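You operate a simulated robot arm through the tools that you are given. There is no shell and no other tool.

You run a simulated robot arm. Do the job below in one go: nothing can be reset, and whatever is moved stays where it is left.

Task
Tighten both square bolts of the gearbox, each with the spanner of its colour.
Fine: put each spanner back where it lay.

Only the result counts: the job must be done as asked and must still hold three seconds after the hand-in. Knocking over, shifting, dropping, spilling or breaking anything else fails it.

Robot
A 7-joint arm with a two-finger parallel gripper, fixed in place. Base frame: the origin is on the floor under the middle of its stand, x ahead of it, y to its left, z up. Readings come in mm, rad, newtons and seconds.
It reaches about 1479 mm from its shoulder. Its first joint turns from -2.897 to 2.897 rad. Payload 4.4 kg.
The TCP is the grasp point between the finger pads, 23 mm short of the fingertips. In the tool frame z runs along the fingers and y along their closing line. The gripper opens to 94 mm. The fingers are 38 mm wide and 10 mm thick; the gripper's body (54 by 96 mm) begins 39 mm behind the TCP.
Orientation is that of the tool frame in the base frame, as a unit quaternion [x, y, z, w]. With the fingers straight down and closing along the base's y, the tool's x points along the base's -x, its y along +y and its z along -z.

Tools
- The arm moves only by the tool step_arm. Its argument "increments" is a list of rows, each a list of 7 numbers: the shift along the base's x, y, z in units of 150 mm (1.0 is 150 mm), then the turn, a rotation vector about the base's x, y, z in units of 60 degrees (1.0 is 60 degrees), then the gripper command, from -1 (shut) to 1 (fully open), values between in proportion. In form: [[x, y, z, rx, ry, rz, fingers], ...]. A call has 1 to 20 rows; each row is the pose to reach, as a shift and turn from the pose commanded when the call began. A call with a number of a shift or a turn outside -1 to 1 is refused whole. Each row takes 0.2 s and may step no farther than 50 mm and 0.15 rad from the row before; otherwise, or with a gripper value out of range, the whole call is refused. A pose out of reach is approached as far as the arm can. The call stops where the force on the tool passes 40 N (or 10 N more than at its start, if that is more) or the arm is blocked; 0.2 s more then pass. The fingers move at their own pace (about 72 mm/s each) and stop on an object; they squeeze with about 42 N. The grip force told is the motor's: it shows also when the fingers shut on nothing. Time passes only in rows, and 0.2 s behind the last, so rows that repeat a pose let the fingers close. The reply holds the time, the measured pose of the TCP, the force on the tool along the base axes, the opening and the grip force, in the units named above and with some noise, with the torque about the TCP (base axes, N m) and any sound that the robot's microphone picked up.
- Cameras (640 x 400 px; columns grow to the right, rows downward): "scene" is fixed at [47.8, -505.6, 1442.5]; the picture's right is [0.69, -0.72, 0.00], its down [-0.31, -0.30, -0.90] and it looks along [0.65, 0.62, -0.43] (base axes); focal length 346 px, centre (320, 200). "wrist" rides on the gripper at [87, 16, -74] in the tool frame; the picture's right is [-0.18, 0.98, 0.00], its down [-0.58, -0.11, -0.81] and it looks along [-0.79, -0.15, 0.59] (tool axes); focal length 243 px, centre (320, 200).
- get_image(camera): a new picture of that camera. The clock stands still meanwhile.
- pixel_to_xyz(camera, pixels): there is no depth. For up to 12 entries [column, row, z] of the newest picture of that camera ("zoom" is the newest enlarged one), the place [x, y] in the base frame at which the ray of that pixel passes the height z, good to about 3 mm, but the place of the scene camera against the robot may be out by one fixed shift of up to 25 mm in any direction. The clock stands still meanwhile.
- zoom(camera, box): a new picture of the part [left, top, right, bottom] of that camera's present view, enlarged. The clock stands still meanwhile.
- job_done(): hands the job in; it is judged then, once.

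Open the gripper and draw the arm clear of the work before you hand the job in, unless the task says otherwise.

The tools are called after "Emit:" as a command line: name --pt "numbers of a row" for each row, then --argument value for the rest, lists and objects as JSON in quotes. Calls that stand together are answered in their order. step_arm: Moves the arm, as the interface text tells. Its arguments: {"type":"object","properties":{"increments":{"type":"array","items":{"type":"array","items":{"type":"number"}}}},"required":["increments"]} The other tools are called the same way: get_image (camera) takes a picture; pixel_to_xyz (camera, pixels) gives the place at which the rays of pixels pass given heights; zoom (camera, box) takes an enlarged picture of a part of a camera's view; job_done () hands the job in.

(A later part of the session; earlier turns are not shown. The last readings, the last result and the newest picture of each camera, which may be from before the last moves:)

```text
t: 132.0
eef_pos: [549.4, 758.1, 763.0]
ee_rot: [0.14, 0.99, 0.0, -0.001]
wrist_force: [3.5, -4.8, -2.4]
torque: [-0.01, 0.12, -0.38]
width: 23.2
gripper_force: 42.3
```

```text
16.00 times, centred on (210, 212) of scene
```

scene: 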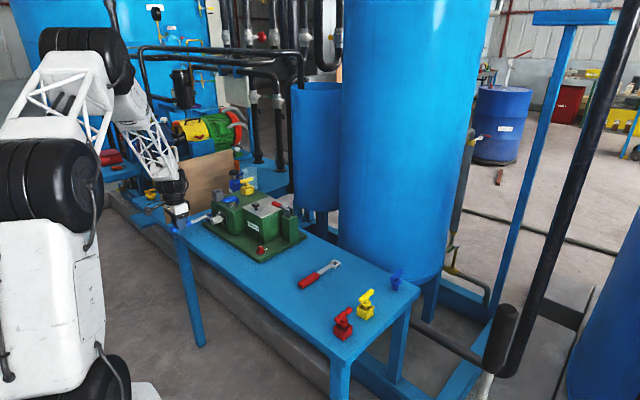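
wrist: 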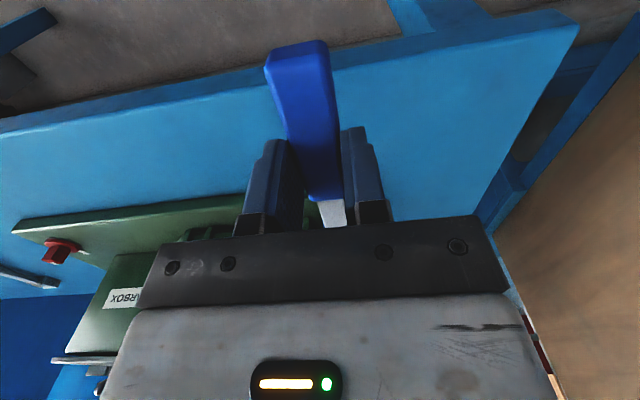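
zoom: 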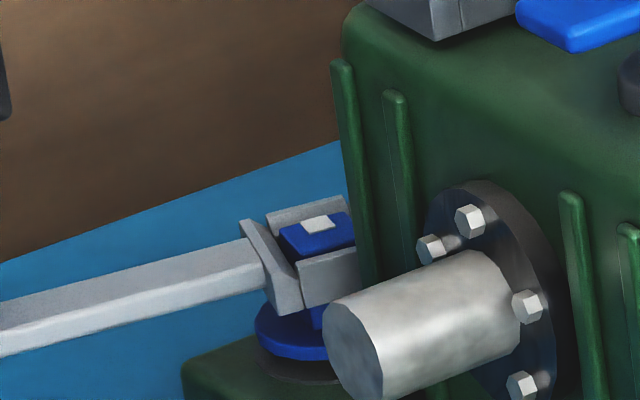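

The turn has begun with ~4 N tangential resistance. I continue to -38° and check forces and clearances.

Emit:
step_arm --pt "0.0353 0.0983 0 0 0 -0.125 -1" --pt "0.0831 0.1912 0 0 0 -0.25 -1" --pt "0.1427 0.2771 0 0 0 -0.375 -1"

Emit:
get_image --camera "scene"

Emit:
zoom --camera "scene" --box '[110, 120, 250, 240]'

Emit:
get_image --camera "wrist"

```text
t: 132.8
eef_pos: [571.3, 799.8, 763.4]
ee_rot: [0.331, 0.944, 0.001, 0.001]
wrist_force: [-6.5, 8.7, -3.7]
torque: [0.4, 0.38, 0.42]
width: 23.6
gripper_force: 41.8
```

```text
taken
```

scene: 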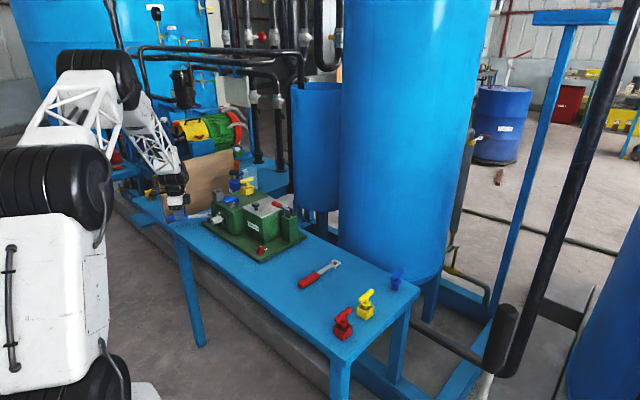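

```text
3.33 times, centred on (180, 180) of scene
```

zoom: 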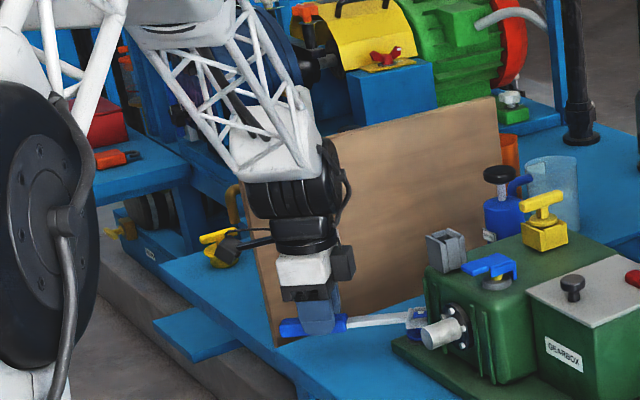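

```text
taken
```

wrist: 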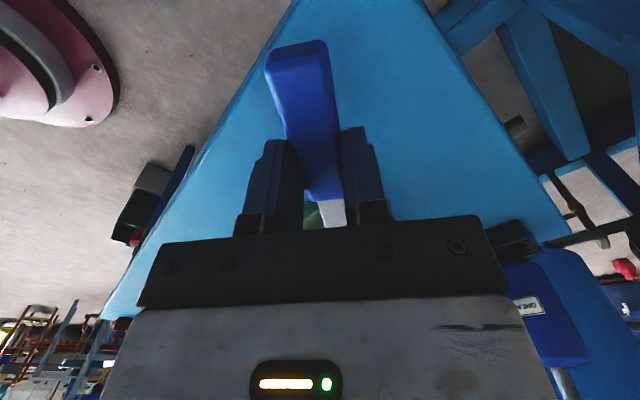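

Forces are modest (-10 N along the spanner). The camera box on the wrist nears a yellow item left of the board at raw (150,193), so I check where that stands and the board edge before the last 8°.

Emit:
pixel_to_xyz --camera "scene" --pixels '[[146, 200, 700], [146, 200, 740], [150, 190, 780], [154.5, 199.5, 840], [154.5, 199.5, 860], [163, 223, 700]]'

Emit:
zoom --camera "scene" --box '[135, 170, 215, 235]'

```text
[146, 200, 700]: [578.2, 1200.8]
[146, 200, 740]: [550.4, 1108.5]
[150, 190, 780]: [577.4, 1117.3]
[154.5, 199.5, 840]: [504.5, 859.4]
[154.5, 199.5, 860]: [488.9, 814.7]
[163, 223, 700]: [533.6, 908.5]
```

```text
6.15 times, centred on (175, 202) of scene
```

zoom: 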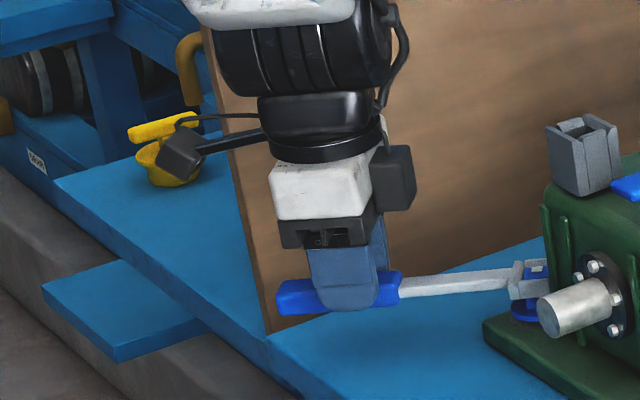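

The yellow item is far behind (y>1100) and the camera box passes clear in front of the board edge. I finish the first stroke to -46° with a 0.6 mm longer radius.

Emit:
step_arm --pt "0.0314 0.043 0 0 0 -0.0633 -1" --pt "0.0675 0.0802 0 0 0 -0.125 -1"

Emit:
zoom --camera "scene" --box '[135, 170, 215, 235]'

Emit:
zoom --camera "scene" --box '[198, 200, 222, 224]'

```text
t: 133.4
eef_pos: [582.5, 811.1, 763.6]
ee_rot: [0.391, 0.921, 0.0, 0.001]
wrist_force: [-0.2, -0.2, -2.4]
torque: [-0.03, 0.06, -0.14]
width: 23.1
gripper_force: 42.0
```

```text
6.15 times, centred on (175, 202) of scene
```

zoom: 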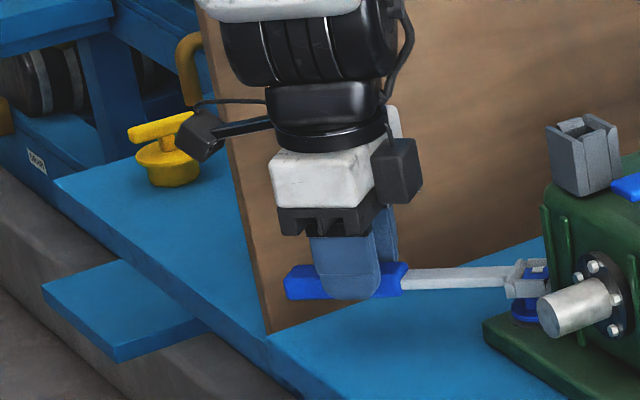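

```text
16.00 times, centred on (210, 212) of scene
```

zoom: 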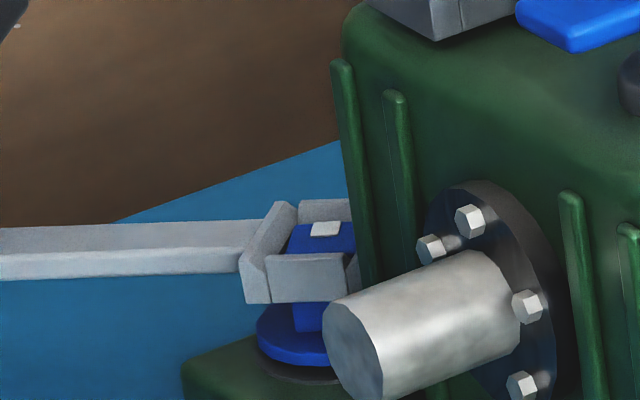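

Nearly force-free; the head follows (mark now at (325,228)). I add 2.5° more, which still keeps clear of the board, then check.

Emit:
step_arm --pt "0.0257 0.0238 0 0 0 -0.0417 -1" --pt "0.0257 0.0238 0 0 0 -0.0417 -1"

Emit:
zoom --camera "scene" --box '[198, 200, 222, 224]'

```text
t: 134.0
eef_pos: [585.3, 813.3, 762.6]
ee_rot: [0.411, 0.912, 0.0, 0.0]
wrist_force: [5.8, -0.4, -0.4]
torque: [-0.12, -0.19, 0.55]
width: 23.4
gripper_force: 42.0
```

```text
16.00 times, centred on (210, 212) of scene
```

zoom: 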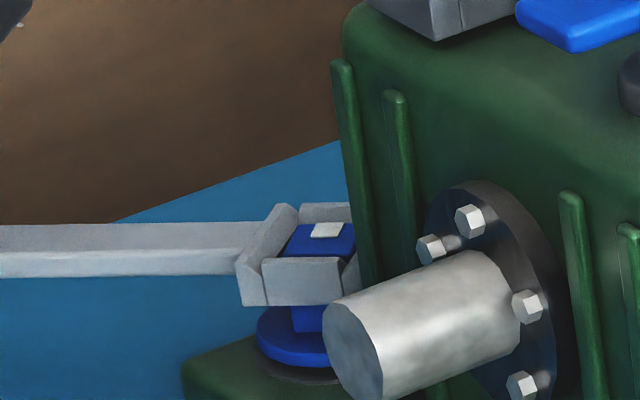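

Stroke one is complete (bolt torque ~0.1 N·m, head turned along). I back off 3° to unload, then lift the ring straight off by 90 mm.

Emit:
step_arm --pt "-0.0307 -0.0287 0 0 0 0.05 -1" --pt "-0.0307 -0.0287 0.05 0 0 0.05 -1" --pt "-0.0307 -0.0287 0.2 0 0 0.05 -1" --pt "-0.0307 -0.0287 0.45 0 0 0.05 -1" --pt "-0.0307 -0.0287 0.65 0 0 0.05 -1"

Emit:
zoom --camera "scene" --box '[198, 194, 222, 218]'

Emit:
zoom --camera "scene" --box '[200, 202, 224, 222]'

```text
t: 135.2
eef_pos: [582.4, 810.7, 857.4]
ee_rot: [0.387, 0.922, -0.001, 0.001]
wrist_force: [1.0, 0.5, -2.0]
torque: [0.04, 0.01, -0.02]
width: 23.4
gripper_force: 41.8
```

```text
16.00 times, centred on (210, 206) of scene
```

zoom: 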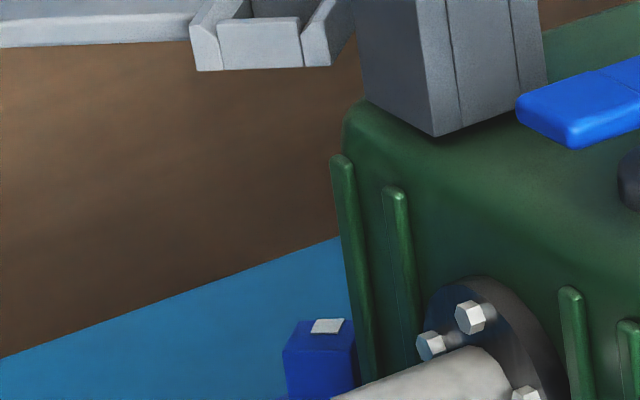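

```text
16.00 times, centred on (212, 212) of scene
```

zoom: 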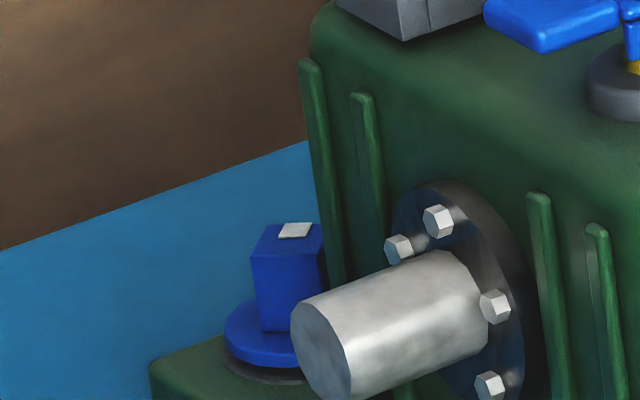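

From the face toward the camera the head stands at about -36°, so ~54° remain. I swing the raised spanner back about the bolt to +46.5° on the other side, well above the shaft.

Emit:
step_arm --pt "-0.0708 -0.0795 0 0 0 0.1267 -1" --pt "-0.1304 -0.1676 0 0 0 0.2533 -1" --pt "-0.1779 -0.2628 0 0 0 0.38 -1" --pt "-0.2124 -0.3635 0 0 0 0.5067 -1" --pt "-0.2331 -0.4678 0 0 0 0.6333 -1" --pt "-0.2401 -0.5725 0 0 0 0.7583 -1"

Emit:
step_arm --pt "0.0073 -0.1083 0 0 0 0.1292 -1" --pt "0.0292 -0.2145 0 0 0 0.2583 -1" --pt "0.0652 -0.3168 0 0 0 0.3875 -1" --pt "0.1146 -0.4134 0 0 0 0.5167 -1" --pt "0.1767 -0.5024 0 0 0 0.6458 -1" --pt "0.2501 -0.5823 0 0 0 0.775 -1" --pt "0.2501 -0.5823 0 0 0 0.775 -1"

Emit:
step_arm --pt "0 0 0 0 0 0 -1"

Emit:
step_arm --pt "0 0 0 0 0 0 -1"

Emit:
get_image --camera "scene"

Emit:
zoom --camera "scene" --box '[175, 170, 245, 235]'

Emit:
get_image --camera "wrist"

```text
t: 136.6
eef_pos: [544.9, 724.2, 861.3]
ee_rot: [-0.001, 1.0, 0.0, 0.0]
wrist_force: [-0.2, 0.3, -1.1]
torque: [-0.01, 0.09, 0.01]
width: 22.9
gripper_force: 41.8
```

```text
t: 138.2
eef_pos: [582.3, 637.7, 859.7]
ee_rot: [-0.395, 0.918, 0.001, 0.001]
wrist_force: [-0.2, 0.7, -2.0]
torque: [0.01, 0.01, 0.0]
width: 23.3
gripper_force: 42.5
```

```text
t: 138.6
eef_pos: [582.8, 638.2, 860.4]
ee_rot: [-0.396, 0.918, 0.0, 0.001]
wrist_force: [0.1, 0.7, -1.2]
torque: [-0.02, -0.03, 0.01]
width: 23.1
gripper_force: 41.9
```

```text
t: 139.0
eef_pos: [581.7, 638.1, 861.8]
ee_rot: [-0.395, 0.919, -0.001, 0.0]
wrist_force: [0.6, 0.3, -0.5]
torque: [0.0, 0.02, 0.01]
width: 23.3
gripper_force: 41.5
```

```text
taken
```

scene: 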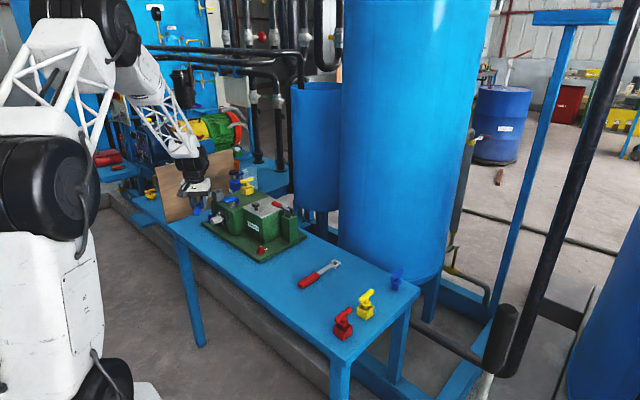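

```text
6.15 times, centred on (210, 202) of scene
```

zoom: 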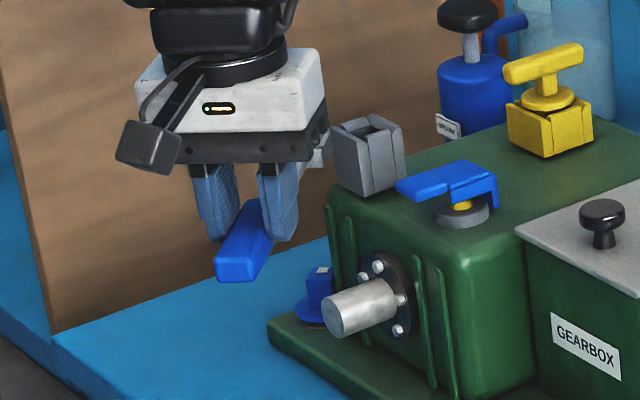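

```text
taken
```

wrist: 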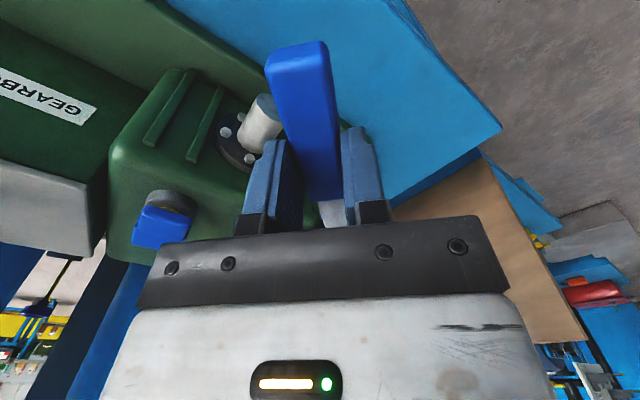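

The shaft end is visible at wrist (262,108), left of the left finger. I locate it precisely from this view before descending beside it.

Emit:
zoom --camera "wrist" --box '[200, 70, 320, 180]'

Emit:
pixel_to_xyz --camera "zoom" --pixels '[[320, 200, 777]]'

```text
3.64 times, centred on (260, 125) of wrist
```

zoom: 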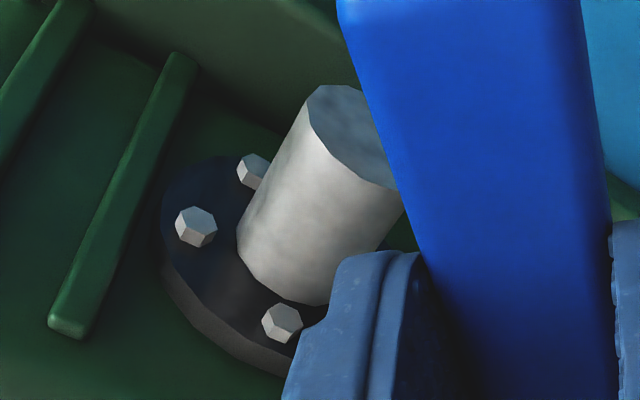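

```text
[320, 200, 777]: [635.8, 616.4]
```

I convert the visible rim points of the shaft end at their likely heights.

Emit:
pixel_to_xyz --camera "zoom" --pixels '[[310, 115, 777], [310, 115, 777], [395, 188, 791], [395, 188, 791], [335, 86, 764], [335, 86, 764], [402, 205, 785], [240, 245, 777], [330, 303, 791]]'

```text
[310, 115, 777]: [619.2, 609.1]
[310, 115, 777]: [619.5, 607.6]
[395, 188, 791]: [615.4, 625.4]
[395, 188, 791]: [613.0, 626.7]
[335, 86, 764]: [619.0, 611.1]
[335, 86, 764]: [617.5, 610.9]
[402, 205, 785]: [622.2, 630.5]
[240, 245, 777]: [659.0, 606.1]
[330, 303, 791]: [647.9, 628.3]
```

The shaft end (x≈617, y 605–633) leaves about 7 mm beside the finger and 10 mm under the body. I lower to z≈778 in moderate steps.

Emit:
step_arm --pt "0 0 -0.15 0 0 0 -1" --pt "0 0 -0.28 0 0 0 -1" --pt "0 0 -0.38 0 0 0 -1" --pt "0 0 -0.46 0 0 0 -1" --pt "0 0 -0.53 0 0 0 -1"

Emit:
step_arm --pt "0 0 0 0 0 0 -1"

Emit:
zoom --camera "scene" --box '[185, 190, 235, 230]'

Emit:
get_image --camera "wrist"

```text
t: 140.2
eef_pos: [580.9, 636.0, 780.6]
ee_rot: [-0.395, 0.919, 0.0, 0.001]
wrist_force: [0.8, 2.7, -1.3]
torque: [0.0, 0.03, 0.2]
width: 23.4
gripper_force: 42.2
```

```text
t: 140.6
eef_pos: [580.8, 637.3, 781.0]
ee_rot: [-0.395, 0.919, 0.0, 0.001]
wrist_force: [0.4, 4.8, -2.0]
torque: [-0.01, 0.05, 0.27]
width: 23.5
gripper_force: 41.4
```

```text
10.00 times, centred on (210, 210) of scene
```

zoom: 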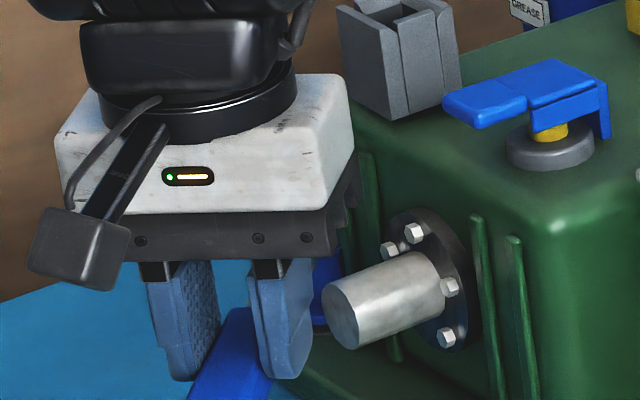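

```text
taken
```

wrist: 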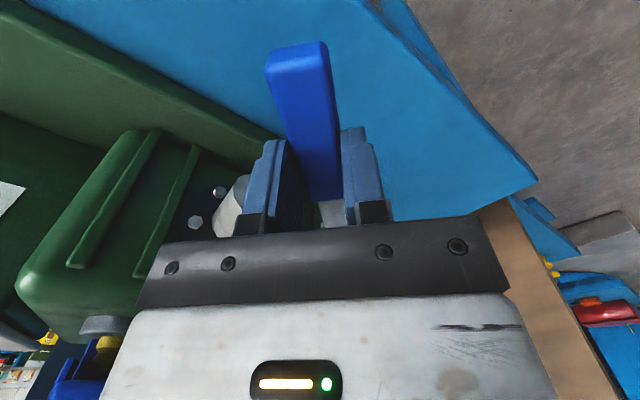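

A side force of +4.4 N in y appears: a ring corner is brushing the housing side. I shift +1.5 mm in y and check that it vanishes.

Emit:
step_arm --pt "0 0.01 0.0 0 0 0 -1" --pt "0 0.01 0.0 0 0 0 -1"

Emit:
step_arm --pt "0 0 0 0 0 0 -1"

Emit:
zoom --camera "scene" --box '[200, 204, 224, 224]'

```text
t: 141.2
eef_pos: [580.7, 639.0, 780.1]
ee_rot: [-0.395, 0.919, 0.0, 0.0]
wrist_force: [-0.1, -0.2, -1.3]
torque: [-0.03, 0.0, 0.06]
width: 23.1
gripper_force: 41.9
```

```text
t: 141.6
eef_pos: [580.2, 637.3, 780.6]
ee_rot: [-0.394, 0.919, -0.001, 0.0]
wrist_force: [0.0, -0.3, -2.0]
torque: [-0.02, 0.01, -0.01]
width: 23.2
gripper_force: 42.3
```

```text
16.00 times, centred on (212, 214) of scene
```

zoom: 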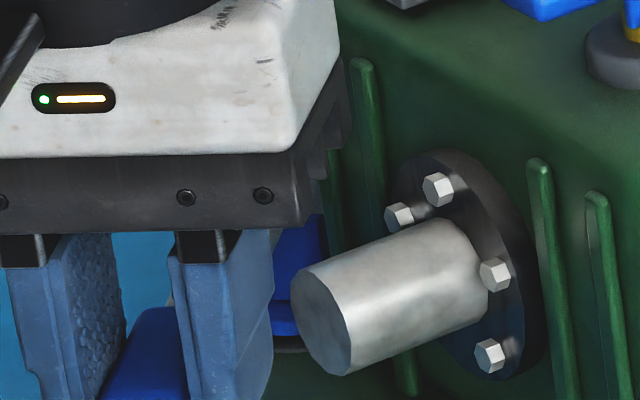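

The brushing is gone. By readings the ring centre is ~1.9 mm short in x, so I shift +1.5 mm in x and descend step by step, watching the forces.

Emit:
step_arm --pt "0.01 0.0 0.0 0 0 0 -1" --pt "0.01 0.0 -0.013 0 0 0 -1"

Emit:
step_arm --pt "0 0 -0.013 0 0 0 -1"

Emit:
step_arm --pt "0 0 -0.01 0 0 0 -1"

```text
t: 142.2
eef_pos: [584.1, 638.6, 779.0]
ee_rot: [-0.395, 0.919, 0.0, 0.0]
wrist_force: [-0.2, -0.4, -1.7]
torque: [-0.03, 0.04, 0.02]
width: 23.5
gripper_force: 42.1
```

```text
t: 142.6
eef_pos: [582.7, 639.2, 775.5]
ee_rot: [-0.395, 0.919, 0.001, -0.001]
wrist_force: [0.2, 0.3, -2.4]
torque: [-0.04, 0.02, 0.01]
width: 23.2
gripper_force: 41.5
```

```text
t: 143.0
eef_pos: [582.3, 638.6, 775.7]
ee_rot: [-0.394, 0.919, 0.0, 0.001]
wrist_force: [-0.4, 0.6, -1.3]
torque: [-0.03, 0.04, 0.01]
width: 23.1
gripper_force: 42.1
```

Free at z≈775.5. I continue one millimetre at a time.

Emit:
step_arm --pt "0 0 -0.007 0 0 0 -1"

Emit:
step_arm --pt "0 0 -0.007 0 0 0 -1"

Emit:
step_arm --pt "0 0 -0.007 0 0 0 -1"

```text
t: 143.4
eef_pos: [581.3, 637.5, 774.8]
ee_rot: [-0.395, 0.919, 0.0, 0.0]
wrist_force: [-0.4, 0.3, -1.0]
torque: [-0.03, 0.03, -0.01]
width: 23.2
gripper_force: 41.9
```

```text
t: 143.8
eef_pos: [582.7, 637.4, 774.0]
ee_rot: [-0.395, 0.919, 0.0, 0.0]
wrist_force: [0.0, -0.4, -1.8]
torque: [-0.04, 0.02, 0.0]
width: 23.3
gripper_force: 41.8
```

```text
t: 144.2
eef_pos: [583.1, 639.6, 774.1]
ee_rot: [-0.395, 0.919, 0.0, -0.001]
wrist_force: [0.5, 0.5, -0.9]
torque: [-0.03, 0.02, 0.0]
width: 23.1
gripper_force: 42.3
```

Still free at reading z≈774. I continue.

Emit:
step_arm --pt "0 0 -0.007 0 0 0 -1"

Emit:
step_arm --pt "0 0 -0.007 0 0 0 -1"

Emit:
step_arm --pt "0 0 -0.007 0 0 0 -1"

```text
t: 144.6
eef_pos: [583.5, 638.7, 771.7]
ee_rot: [-0.394, 0.919, 0.001, 0.001]
wrist_force: [-0.3, 0.5, -1.4]
torque: [-0.03, 0.02, -0.04]
width: 23.1
gripper_force: 41.7
```

```text
t: 145.0
eef_pos: [584.1, 640.1, 770.4]
ee_rot: [-0.395, 0.919, 0.0, 0.001]
wrist_force: [-0.9, -2.4, 5.4]
torque: [0.46, -0.47, -0.12]
width: 23.3
gripper_force: 41.7
```

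```text
t: 145.4
eef_pos: [583.6, 640.0, 770.2]
ee_rot: [-0.395, 0.919, 0.0, 0.0]
wrist_force: [-2.6, -0.3, 11.2]
torque: [0.94, -0.88, 0.17]
width: 23.2
gripper_force: 41.7
```

Contact with the near wall (≈106 mm ahead, pushing back along the spanner). I raise 3 mm and shift (-1.1,-0.9) mm, then retry.

Emit:
step_arm --pt "0 0 0.02 0 0 0 -1" --pt "-0.0073 -0.006 0.02 0 0 0 -1"

Emit:
step_arm --pt "0 0 -0.007 0 0 0 -1"

Emit:
step_arm --pt "0 0 -0.007 0 0 0 -1"

```text
t: 146.0
eef_pos: [581.8, 637.3, 772.9]
ee_rot: [-0.395, 0.919, -0.001, 0.0]
wrist_force: [0.6, -0.5, -1.6]
torque: [-0.05, 0.01, -0.03]
width: 23.2
gripper_force: 42.2
```

```text
t: 146.4
eef_pos: [581.4, 637.5, 771.9]
ee_rot: [-0.396, 0.918, 0.0, 0.0]
wrist_force: [-0.2, -0.3, -1.5]
torque: [-0.05, 0.06, 0.02]
width: 23.5
gripper_force: 41.5
```

```text
t: 146.8
eef_pos: [582.0, 637.9, 770.8]
ee_rot: [-0.395, 0.919, 0.0, 0.0]
wrist_force: [1.0, 0.3, -1.9]
torque: [0.0, 0.05, 0.03]
width: 23.4
gripper_force: 41.8
```

Free again at z≈770.8 after the shift. I continue down.

Emit:
step_arm --pt "0 0 -0.007 0 0 0 -1"

Emit:
step_arm --pt "0 0 -0.005 0 0 0 -1"

```text
t: 147.2
eef_pos: [581.7, 637.7, 768.7]
ee_rot: [-0.395, 0.919, 0.001, 0.0]
wrist_force: [-0.3, 0.5, -1.5]
torque: [-0.01, 0.04, 0.02]
width: 23.3
gripper_force: 42.4
```

```text
t: 147.6
eef_pos: [581.8, 638.5, 768.6]
ee_rot: [-0.394, 0.919, 0.0, 0.0]
wrist_force: [-0.8, -0.3, -1.2]
torque: [-0.03, 0.02, -0.01]
width: 23.0
gripper_force: 41.8
```

Below the previous contact height and still free. I continue.

Emit:
step_arm --pt "0 0 -0.007 0 0 0 -1"

Emit:
step_arm --pt "0 0 -0.007 0 0 0 -1"

Emit:
step_arm --pt "0 0 -0.007 0 0 0 -1"

```text
t: 148.0
eef_pos: [580.9, 637.9, 765.4]
ee_rot: [-0.395, 0.919, 0.0, 0.0]
wrist_force: [0.0, -0.7, -1.3]
torque: [-0.03, 0.03, -0.03]
width: 23.3
gripper_force: 42.5
```

```text
t: 148.4
eef_pos: [581.6, 639.1, 766.2]
ee_rot: [-0.395, 0.919, 0.001, 0.0]
wrist_force: [0.0, 0.5, -1.5]
torque: [0.0, 0.0, -0.01]
width: 23.3
gripper_force: 42.1
```

```text
t: 148.8
eef_pos: [581.2, 638.5, 764.4]
ee_rot: [-0.394, 0.919, 0.0, 0.0]
wrist_force: [-0.2, 0.2, -1.4]
torque: [-0.04, 0.03, 0.03]
width: 23.3
gripper_force: 41.2
```

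Seated at z≈765 with no force: the ring must be around the head. Second stroke: I turn 15° clockwise and check.

Emit:
step_arm --pt "-0.0356 0.0386 0 0 0 -0.0625 -1" --pt "-0.0712 0.0771 0 0 0 -0.125 -1" --pt "-0.1015 0.12 0 0 0 -0.1875 -1" --pt "-0.1318 0.1629 0 0 0 -0.25 -1"

Emit:
zoom --camera "scene" --box '[185, 190, 235, 230]'

```text
t: 149.8
eef_pos: [562.3, 663.4, 762.6]
ee_rot: [-0.271, 0.963, 0.0, 0.0]
wrist_force: [1.2, -9.2, -4.5]
torque: [-0.3, 0.19, -0.97]
width: 23.4
gripper_force: 41.9
```

```text
10.00 times, centred on (210, 210) of scene
```

zoom: 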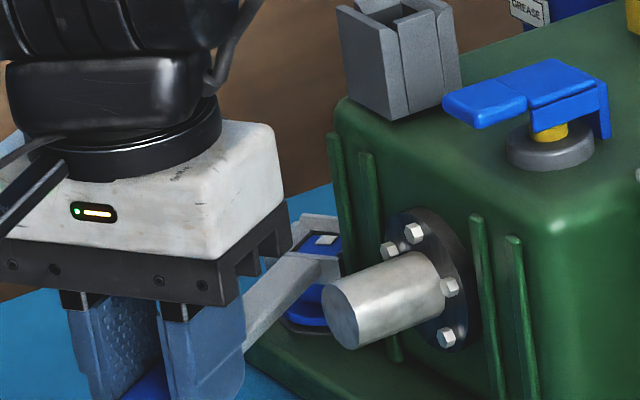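

The ring encloses the head and drives it (mark visible at (325,240)); a ~9 N sideways push suggests a 0.6 mm centring shift. I continue to +9° with that correction.

Emit:
step_arm --pt "-0.0467 0.0897 -0.002 0 0 -0.125 -1" --pt "-0.083 0.1883 -0.004 0 0 -0.25 -1" --pt "-0.1062 0.2907 -0.006 0 0 -0.375 -1"

Emit:
zoom --camera "scene" --box '[198, 202, 222, 222]'

```text
t: 150.6
eef_pos: [546.7, 707.2, 766.4]
ee_rot: [-0.078, 0.997, 0.001, 0.001]
wrist_force: [-6.5, -2.4, -5.1]
torque: [-0.15, 0.48, -0.1]
width: 23.4
gripper_force: 42.6
```

```text
16.00 times, centred on (210, 212) of scene
```

zoom: 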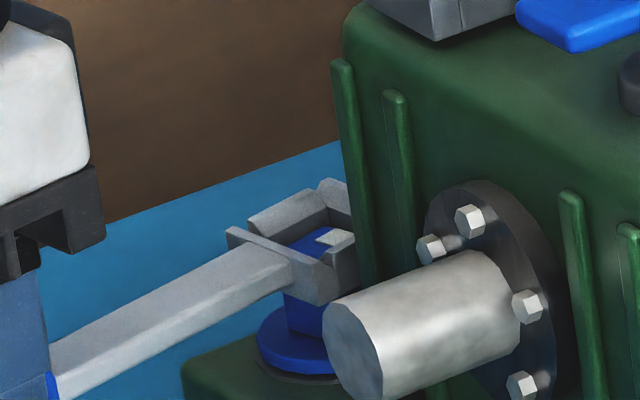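

Going well; the mark has come round to (340,238) and the flange is nearly down. I continue to -5°, following the bolt down 2 mm.

Emit:
step_arm --pt "-0.0075 0.0485 -0.005 0 0 -0.0583 -1" --pt "-0.0121 0.0975 -0.01 0 0 -0.1167 -1" --pt "-0.0115 0.1465 -0.013 0 0 -0.175 -1" --pt "-0.0095 0.1955 -0.013 0 0 -0.2333 -1"

Emit:
zoom --camera "scene" --box '[198, 202, 222, 222]'

```text
t: 151.6
eef_pos: [544.6, 735.4, 762.2]
ee_rot: [0.044, 0.999, 0.001, 0.001]
wrist_force: [3.6, 0.4, -0.3]
torque: [0.01, -0.22, 0.13]
width: 23.4
gripper_force: 42.5
```

```text
16.00 times, centred on (210, 212) of scene
```

zoom: 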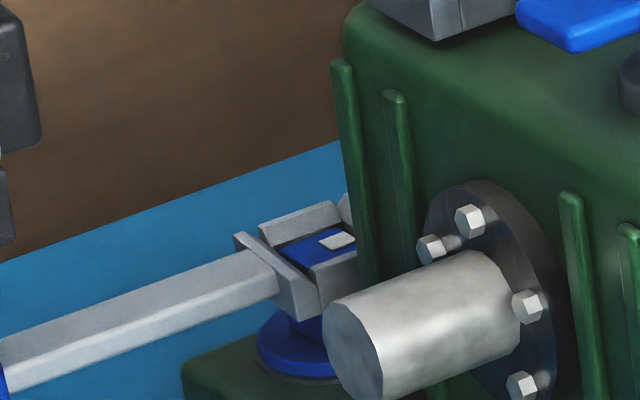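

Small forces. With ~12° play the head should be near +7°; I go on to -12°.

Emit:
step_arm --pt "0.0057 0.0487 0 0 0 -0.0583 -1" --pt "0.0145 0.0969 0 0 0 -0.1167 -1" --pt "0.0145 0.0969 0 0 0 -0.1167 -1"

Emit:
zoom --camera "scene" --box '[198, 202, 222, 222]'

```text
t: 152.4
eef_pos: [546.6, 750.5, 761.3]
ee_rot: [0.104, 0.995, 0.0, -0.001]
wrist_force: [0.9, 1.0, -3.4]
torque: [0.09, 0.69, 1.07]
width: 23.4
gripper_force: 41.5
```

```text
16.00 times, centred on (210, 212) of scene
```

zoom: 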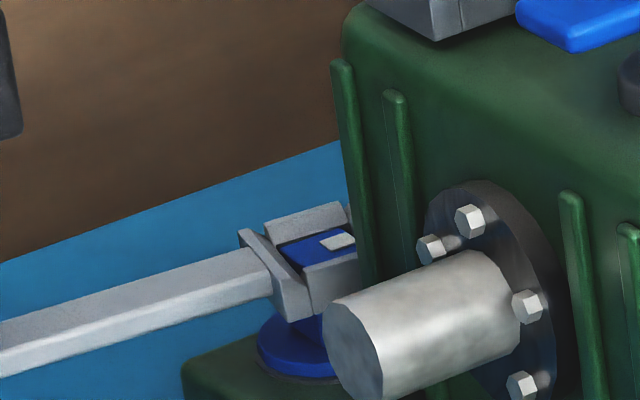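

Bolt torque has jumped to about 1 N·m, so it is seating. I back off 3° to unload, lift the spanner clear, and then look from above.

Emit:
step_arm --pt "-0.0077 -0.0413 0 0 0 0.05 -1" --pt "-0.0077 -0.0413 0.05 0 0 0.05 -1" --pt "-0.0077 -0.0413 0.2 0 0 0.05 -1" --pt "-0.0077 -0.0413 0.45 0 0 0.05 -1" --pt "-0.0077 -0.0413 0.65 0 0 0.05 -1" --pt "-0.0077 -0.0413 0.95 0 0 0.05 -1"

Emit:
zoom --camera "scene" --box '[200, 202, 224, 222]'

Emit:
step_arm --pt "0.1 0 0.28 0 0 0.05 -1" --pt "0.35 -0.03 0.28 0 0 0.1 -1" --pt "0.6 -0.06 0.28 0 0 0.15 -1" --pt "0.84 -0.1 0.28 0 0 0.15 -1" --pt "0.84 -0.1 0.28 0 0 0.15 -1"

Emit:
get_image --camera "wrist"

Emit:
zoom --camera "wrist" --box '[290, 0, 350, 50]'

```text
t: 153.8
eef_pos: [543.8, 743.2, 903.6]
ee_rot: [0.078, 0.997, 0.0, 0.0]
wrist_force: [-0.2, -0.5, -2.6]
torque: [0.01, 0.03, -0.05]
width: 23.2
gripper_force: 41.8
```

```text
16.00 times, centred on (212, 212) of scene
```

zoom: 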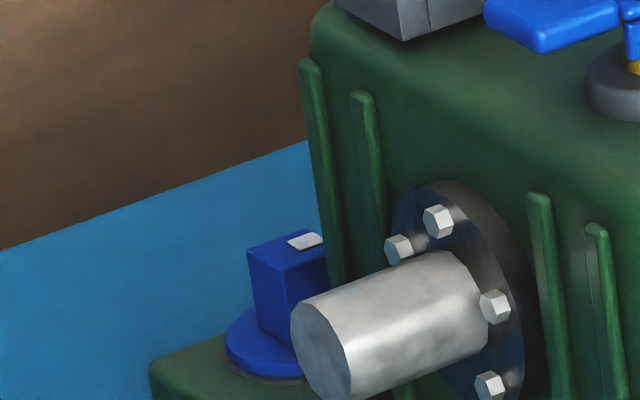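

```text
t: 155.0
eef_pos: [671.3, 730.8, 940.3]
ee_rot: [0.0, 1.0, 0.0, 0.0]
wrist_force: [-0.2, -0.3, -2.0]
torque: [-0.01, 0.04, 0.01]
width: 23.3
gripper_force: 42.4
```

```text
taken
```

wrist: 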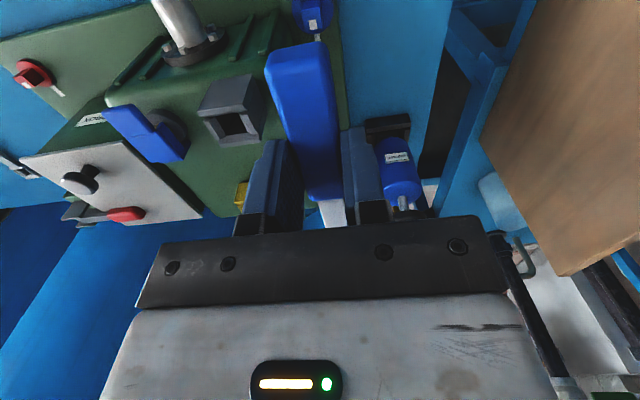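

```text
8.00 times, centred on (320, 25) of wrist
```

zoom: 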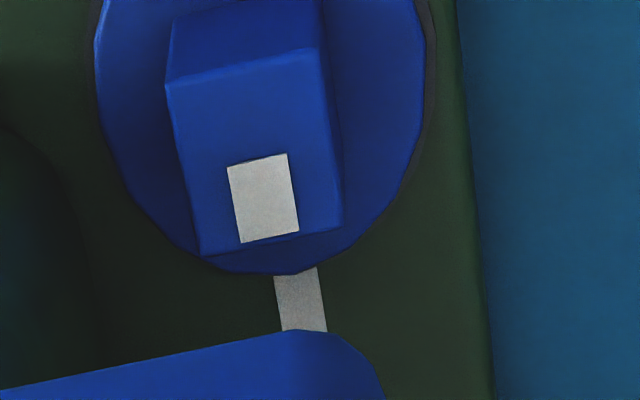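

Blue's mark now lines up with its plate mark (within about 1°) and its flange is seated. I glance at the red bolt again from here, then take the blue spanner home.

Emit:
zoom --camera "wrist" --box '[10, 55, 70, 105]'

Emit:
step_arm --pt "0 -0.25 0 0 0 0 -1" --pt "0 -0.5 0 0 0 0 -1" --pt "0 -0.75 0 0 0 0 -1" --pt "0 -1.0 0 0 0 0 -1"

Emit:
step_arm --pt "0 -0.25 0 0 0 0 -1" --pt "0 -0.5 0 0 0 0 -1" --pt "0 -0.75 0 0 0 0 -1" --pt "0 -1.0 0 0 0 0 -1" --pt "0 -1.0 0 0 0 0 -1"

Emit:
get_image --camera "wrist"

```text
8.00 times, centred on (40, 80) of wrist
```

zoom: 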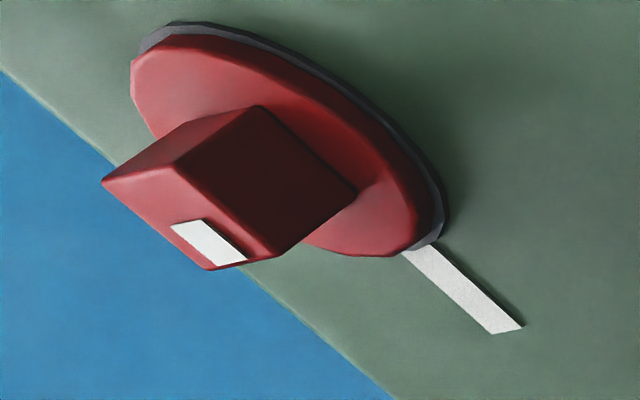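

```text
t: 156.0
eef_pos: [669.4, 579.7, 942.6]
ee_rot: [0.0, 1.0, 0.0, 0.001]
wrist_force: [0.4, -1.2, -1.8]
torque: [0.01, 0.01, 0.03]
width: 23.6
gripper_force: 41.9
```

```text
t: 157.2
eef_pos: [669.2, 425.7, 945.3]
ee_rot: [-0.001, 1.0, 0.0, 0.001]
wrist_force: [0.1, -0.2, -1.4]
torque: [0.01, 0.04, -0.02]
width: 23.1
gripper_force: 41.8
```

```text
taken
```

wrist: 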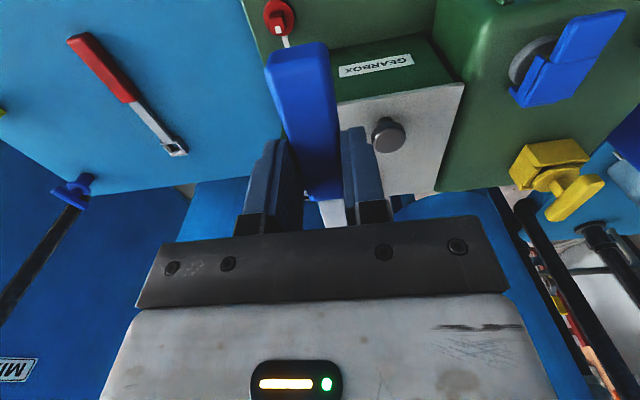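

The red bolt is at (278,15) in this view. I enlarge it to compare its mark with the plate mark once more.

Emit:
zoom --camera "wrist" --box '[252, 0, 304, 50]'

```text
8.00 times, centred on (278, 25) of wrist
```

zoom: 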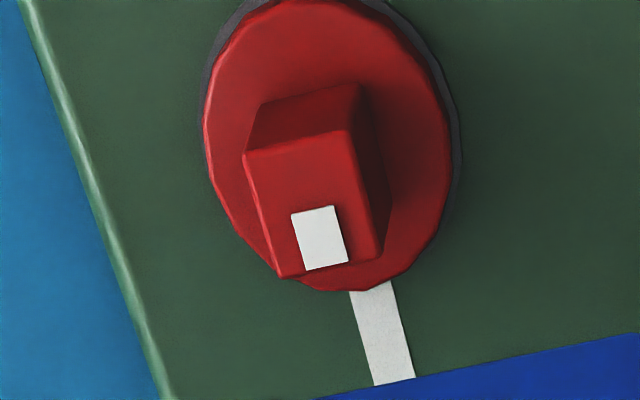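

Red's mark also agrees with its plate mark within 1–2°. I carry the blue spanner back to above its place (readings ≈(691.5,44)).

Emit:
step_arm --pt "0.018 -0.25 0 0 0 0 -1" --pt "0.037 -0.5 0 0 0 0 -1" --pt "0.055 -0.75 0 0 0 0 -1" --pt "0.074 -1.0 0 0 0 0 -1"

Emit:
step_arm --pt "0.018 -0.25 0 0 0 0 -1" --pt "0.037 -0.5 0 0 0 0 -1" --pt "0.055 -0.75 0 0 0 0 -1" --pt "0.074 -1.0 0 0 0 0 -1"

Emit:
step_arm --pt "0 -0.27 0 0 0 0 -1" --pt "0 -0.545 0 0 0 0 -1" --pt "0 -0.545 -0.3 0 0 0 -1" --pt "0 -0.545 -0.6 0 0 0 -1" --pt "0 -0.545 -0.9 0 0 0 -1" --pt "0 -0.545 -0.9 0 0 0 -1"

Emit:
step_arm --pt "0 0 0 0 0 0 -1"

Emit:
step_arm --pt "0 0 0 0 0 0 -1"

Emit:
zoom --camera "scene" --box '[290, 225, 400, 315]'

Emit:
get_image --camera "wrist"

```text
t: 158.2
eef_pos: [681.8, 277.5, 946.1]
ee_rot: [-0.002, 1.0, 0.0, 0.001]
wrist_force: [-0.3, -0.1, -2.4]
torque: [0.02, 0.06, 0.01]
width: 23.3
gripper_force: 41.8
```

```text
t: 159.2
eef_pos: [693.7, 131.0, 942.9]
ee_rot: [-0.001, 1.0, 0.0, 0.0]
wrist_force: [-0.9, -0.5, -2.0]
torque: [0.01, 0.05, 0.02]
width: 23.3
gripper_force: 41.9
```

```text
t: 160.6
eef_pos: [698.1, 47.4, 811.5]
ee_rot: [0.0, 1.0, 0.0, 0.0]
wrist_force: [0.0, 0.2, -1.4]
torque: [0.0, 0.03, -0.02]
width: 23.3
gripper_force: 42.9
```

```text
t: 161.0
eef_pos: [697.4, 46.9, 811.8]
ee_rot: [0.0, 1.0, 0.0, 0.0]
wrist_force: [0.2, 0.5, -1.8]
torque: [0.0, 0.0, 0.0]
width: 23.2
gripper_force: 41.9
```

```text
t: 161.4
eef_pos: [697.6, 47.1, 812.0]
ee_rot: [0.0, 1.0, -0.001, 0.0]
wrist_force: [0.0, 0.2, -2.2]
torque: [-0.01, 0.06, -0.02]
width: 23.4
gripper_force: 42.0
```

```text
4.44 times, centred on (345, 270) of scene
```

zoom: 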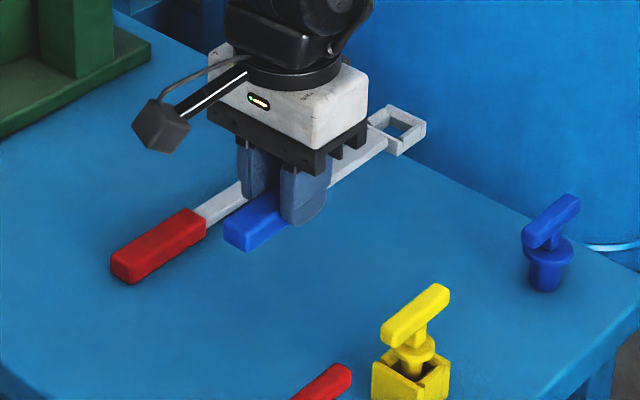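

```text
taken
```

wrist: 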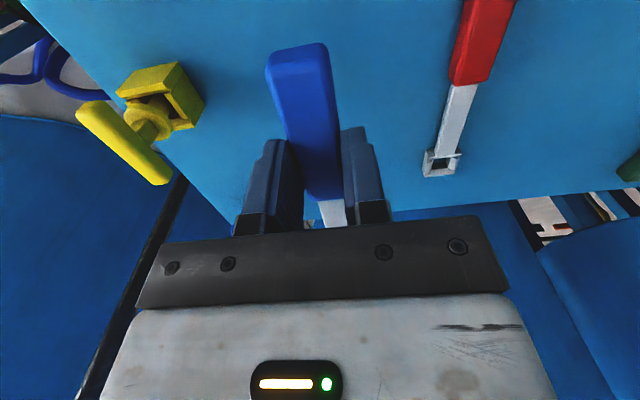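

Readings are (697.6,47.1,811.8); I correct by (-6,-3) mm and lower to just above the table.

Emit:
step_arm --pt "-0.04 -0.02 0 0 0 0 -1" --pt "-0.04 -0.02 -0.25 0 0 0 -1" --pt "-0.04 -0.02 -0.45 0 0 0 -1" --pt "-0.04 -0.02 -0.53 0 0 0 -1" --pt "-0.04 -0.02 -0.53 0 0 0 -1"

Emit:
step_arm --pt "0 0 0 0 0 0 -1"

Emit:
step_arm --pt "0 0 0 0 0 0 -1"

Emit:
zoom --camera "scene" --box '[290, 250, 380, 315]'

```text
t: 162.6
eef_pos: [687.9, 44.5, 732.8]
ee_rot: [0.0, 1.0, 0.0, 0.0]
wrist_force: [-0.4, 0.2, -1.4]
torque: [0.0, 0.03, -0.02]
width: 23.3
gripper_force: 41.9
```

```text
t: 163.0
eef_pos: [688.3, 45.9, 733.4]
ee_rot: [-0.001, 1.0, 0.001, 0.0]
wrist_force: [0.5, 0.4, -1.5]
torque: [0.0, 0.03, 0.05]
width: 23.4
gripper_force: 42.2
```

```text
t: 163.4
eef_pos: [688.1, 44.9, 733.6]
ee_rot: [0.001, 1.0, -0.001, 0.0]
wrist_force: [-0.2, 0.4, -1.4]
torque: [0.01, 0.05, -0.02]
width: 23.1
gripper_force: 41.8
```

```text
6.15 times, centred on (335, 282) of scene
```

zoom: 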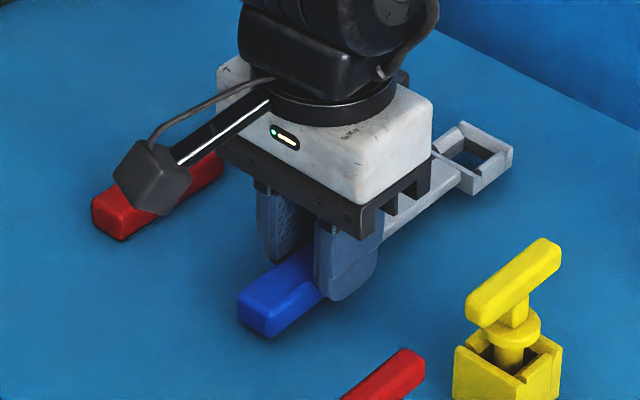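

Readings now (688.1,45.1,733.3); I correct (+3.4,-1.2) mm and continue down gently.

Emit:
step_arm --pt "0.0227 -0.008 0 0 0 0 -1" --pt "0.0227 -0.008 -0.02 0 0 0 -1"

Emit:
step_arm --pt "0 0 -0.007 0 0 0 -1" --pt "0 0 -0.013 0 0 0 -1"

Emit:
step_arm --pt "0 0 -0.007 0 0 0 -1"

Emit:
zoom --camera "scene" --box '[290, 250, 380, 315]'

```text
t: 164.0
eef_pos: [691.6, 42.9, 729.4]
ee_rot: [0.0, 1.0, 0.0, 0.0]
wrist_force: [-1.2, 1.1, 1.0]
torque: [0.01, 0.15, -0.02]
width: 23.4
gripper_force: 42.2
```

```text
t: 164.6
eef_pos: [690.8, 42.9, 728.0]
ee_rot: [0.001, 1.0, 0.0, 0.001]
wrist_force: [-2.3, 3.2, 22.9]
torque: [0.05, 1.07, -0.12]
width: 23.3
gripper_force: 42.5
```

```text
t: 165.0
eef_pos: [692.6, 42.7, 727.7]
ee_rot: [0.0, 1.0, 0.0, 0.002]
wrist_force: [-3.8, -1.5, 37.2]
torque: [-0.07, 0.03, -0.17]
width: 23.2
gripper_force: 41.9
```

```text
6.15 times, centred on (335, 282) of scene
```

zoom: 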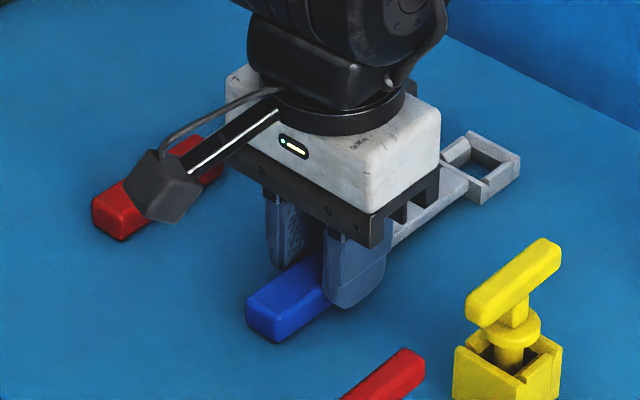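

The blue spanner is flat on the table (37 N), matching its original picture position (ring corner (520,156)). I ease up 1.5 mm, open to ~59 mm and rise.

Emit:
step_arm --pt "0 0 0.01 0 0 0 -1" --pt "0 0 0.01 0 0 0 -0.4" --pt "0 0 0.01 0 0 0 0" --pt "0 0 0.01 0 0 0 0.25" --pt "0 0 0.01 0 0 0 0.25"

Emit:
step_arm --pt "0 0 0.2 0 0 0 0.25" --pt "0 0 0.5 0 0 0 0.25" --pt "0 0 0.8 0 0 0 0.25" --pt "0 0 1.0 0 0 0 0.5"

Emit:
step_arm --pt "-0.2 0.15 0.2 0 0 0 1" --pt "-0.4 0.3 0.4 0 0 0 1" --pt "-0.6 0.45 0.5 0 0 0 1" --pt "-0.85 0.6 0.5 0 0 0 1" --pt "-1.0 0.8 0.5 0 0 0 1"

Emit:
get_image --camera "scene"

Emit:
zoom --camera "scene" --box '[290, 250, 380, 315]'

Emit:
get_image --camera "wrist"

```text
t: 166.2
eef_pos: [691.2, 43.6, 726.6]
ee_rot: [-0.001, 1.0, -0.001, 0.0]
wrist_force: [-0.3, -0.6, -0.7]
torque: [0.02, 0.04, -0.03]
width: 58.5
gripper_force: 0.1
```

```text
t: 167.2
eef_pos: [690.8, 41.1, 878.7]
ee_rot: [0.0, 1.0, -0.001, 0.0]
wrist_force: [-0.1, -1.0, -1.1]
torque: [0.02, -0.03, -0.02]
width: 70.3
gripper_force: 0.0
```

```text
t: 168.4
eef_pos: [541.3, 160.1, 954.6]
ee_rot: [-0.001, 1.0, -0.001, 0.0]
wrist_force: [0.8, 0.5, 0.2]
torque: [0.03, -0.01, 0.0]
width: 93.9
gripper_force: 0.0
```

```text
taken
```

scene: 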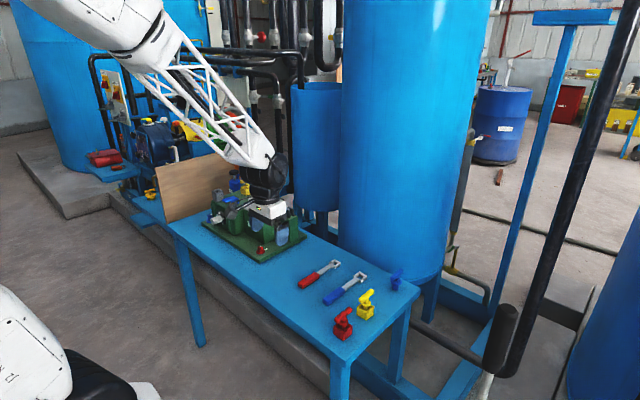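

```text
6.15 times, centred on (335, 282) of scene
```

zoom: 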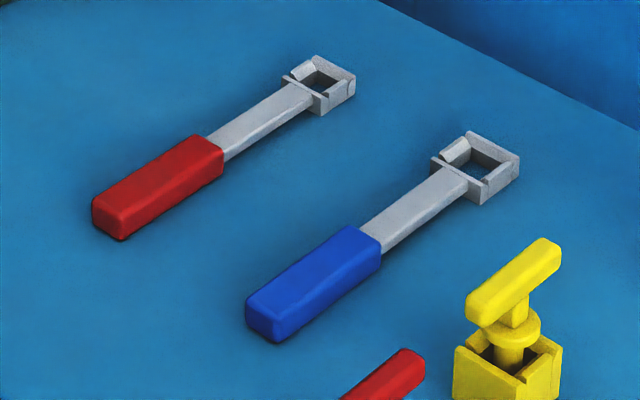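

```text
taken
```

wrist: 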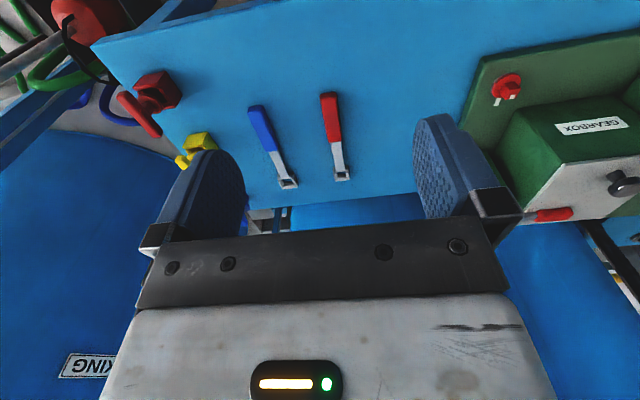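

Both spanners are back, and nothing else has moved. I check their ring positions once against the original (red 810.5,149.8; blue 810,41.4).

Emit:
zoom --camera "wrist" --box '[265, 160, 365, 200]'

Emit:
zoom --camera "scene" --box '[195, 190, 300, 260]'

```text
6.40 times, centred on (315, 180) of wrist
```

zoom: 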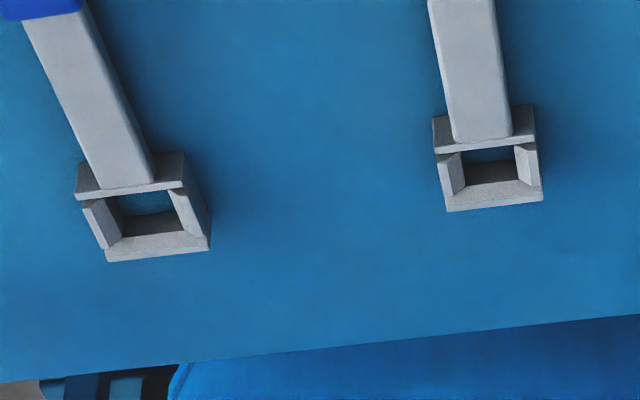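

```text
5.71 times, centred on (248, 225) of scene
```

zoom: 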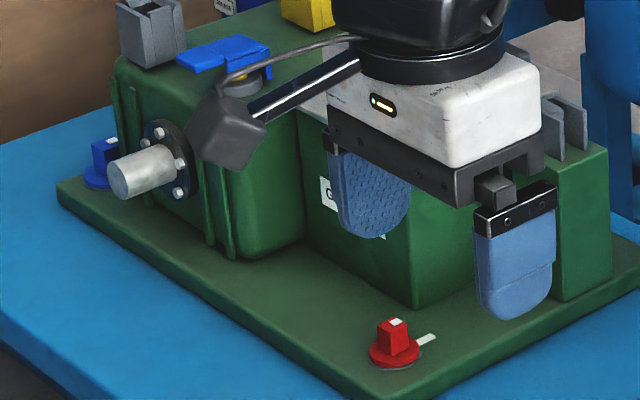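

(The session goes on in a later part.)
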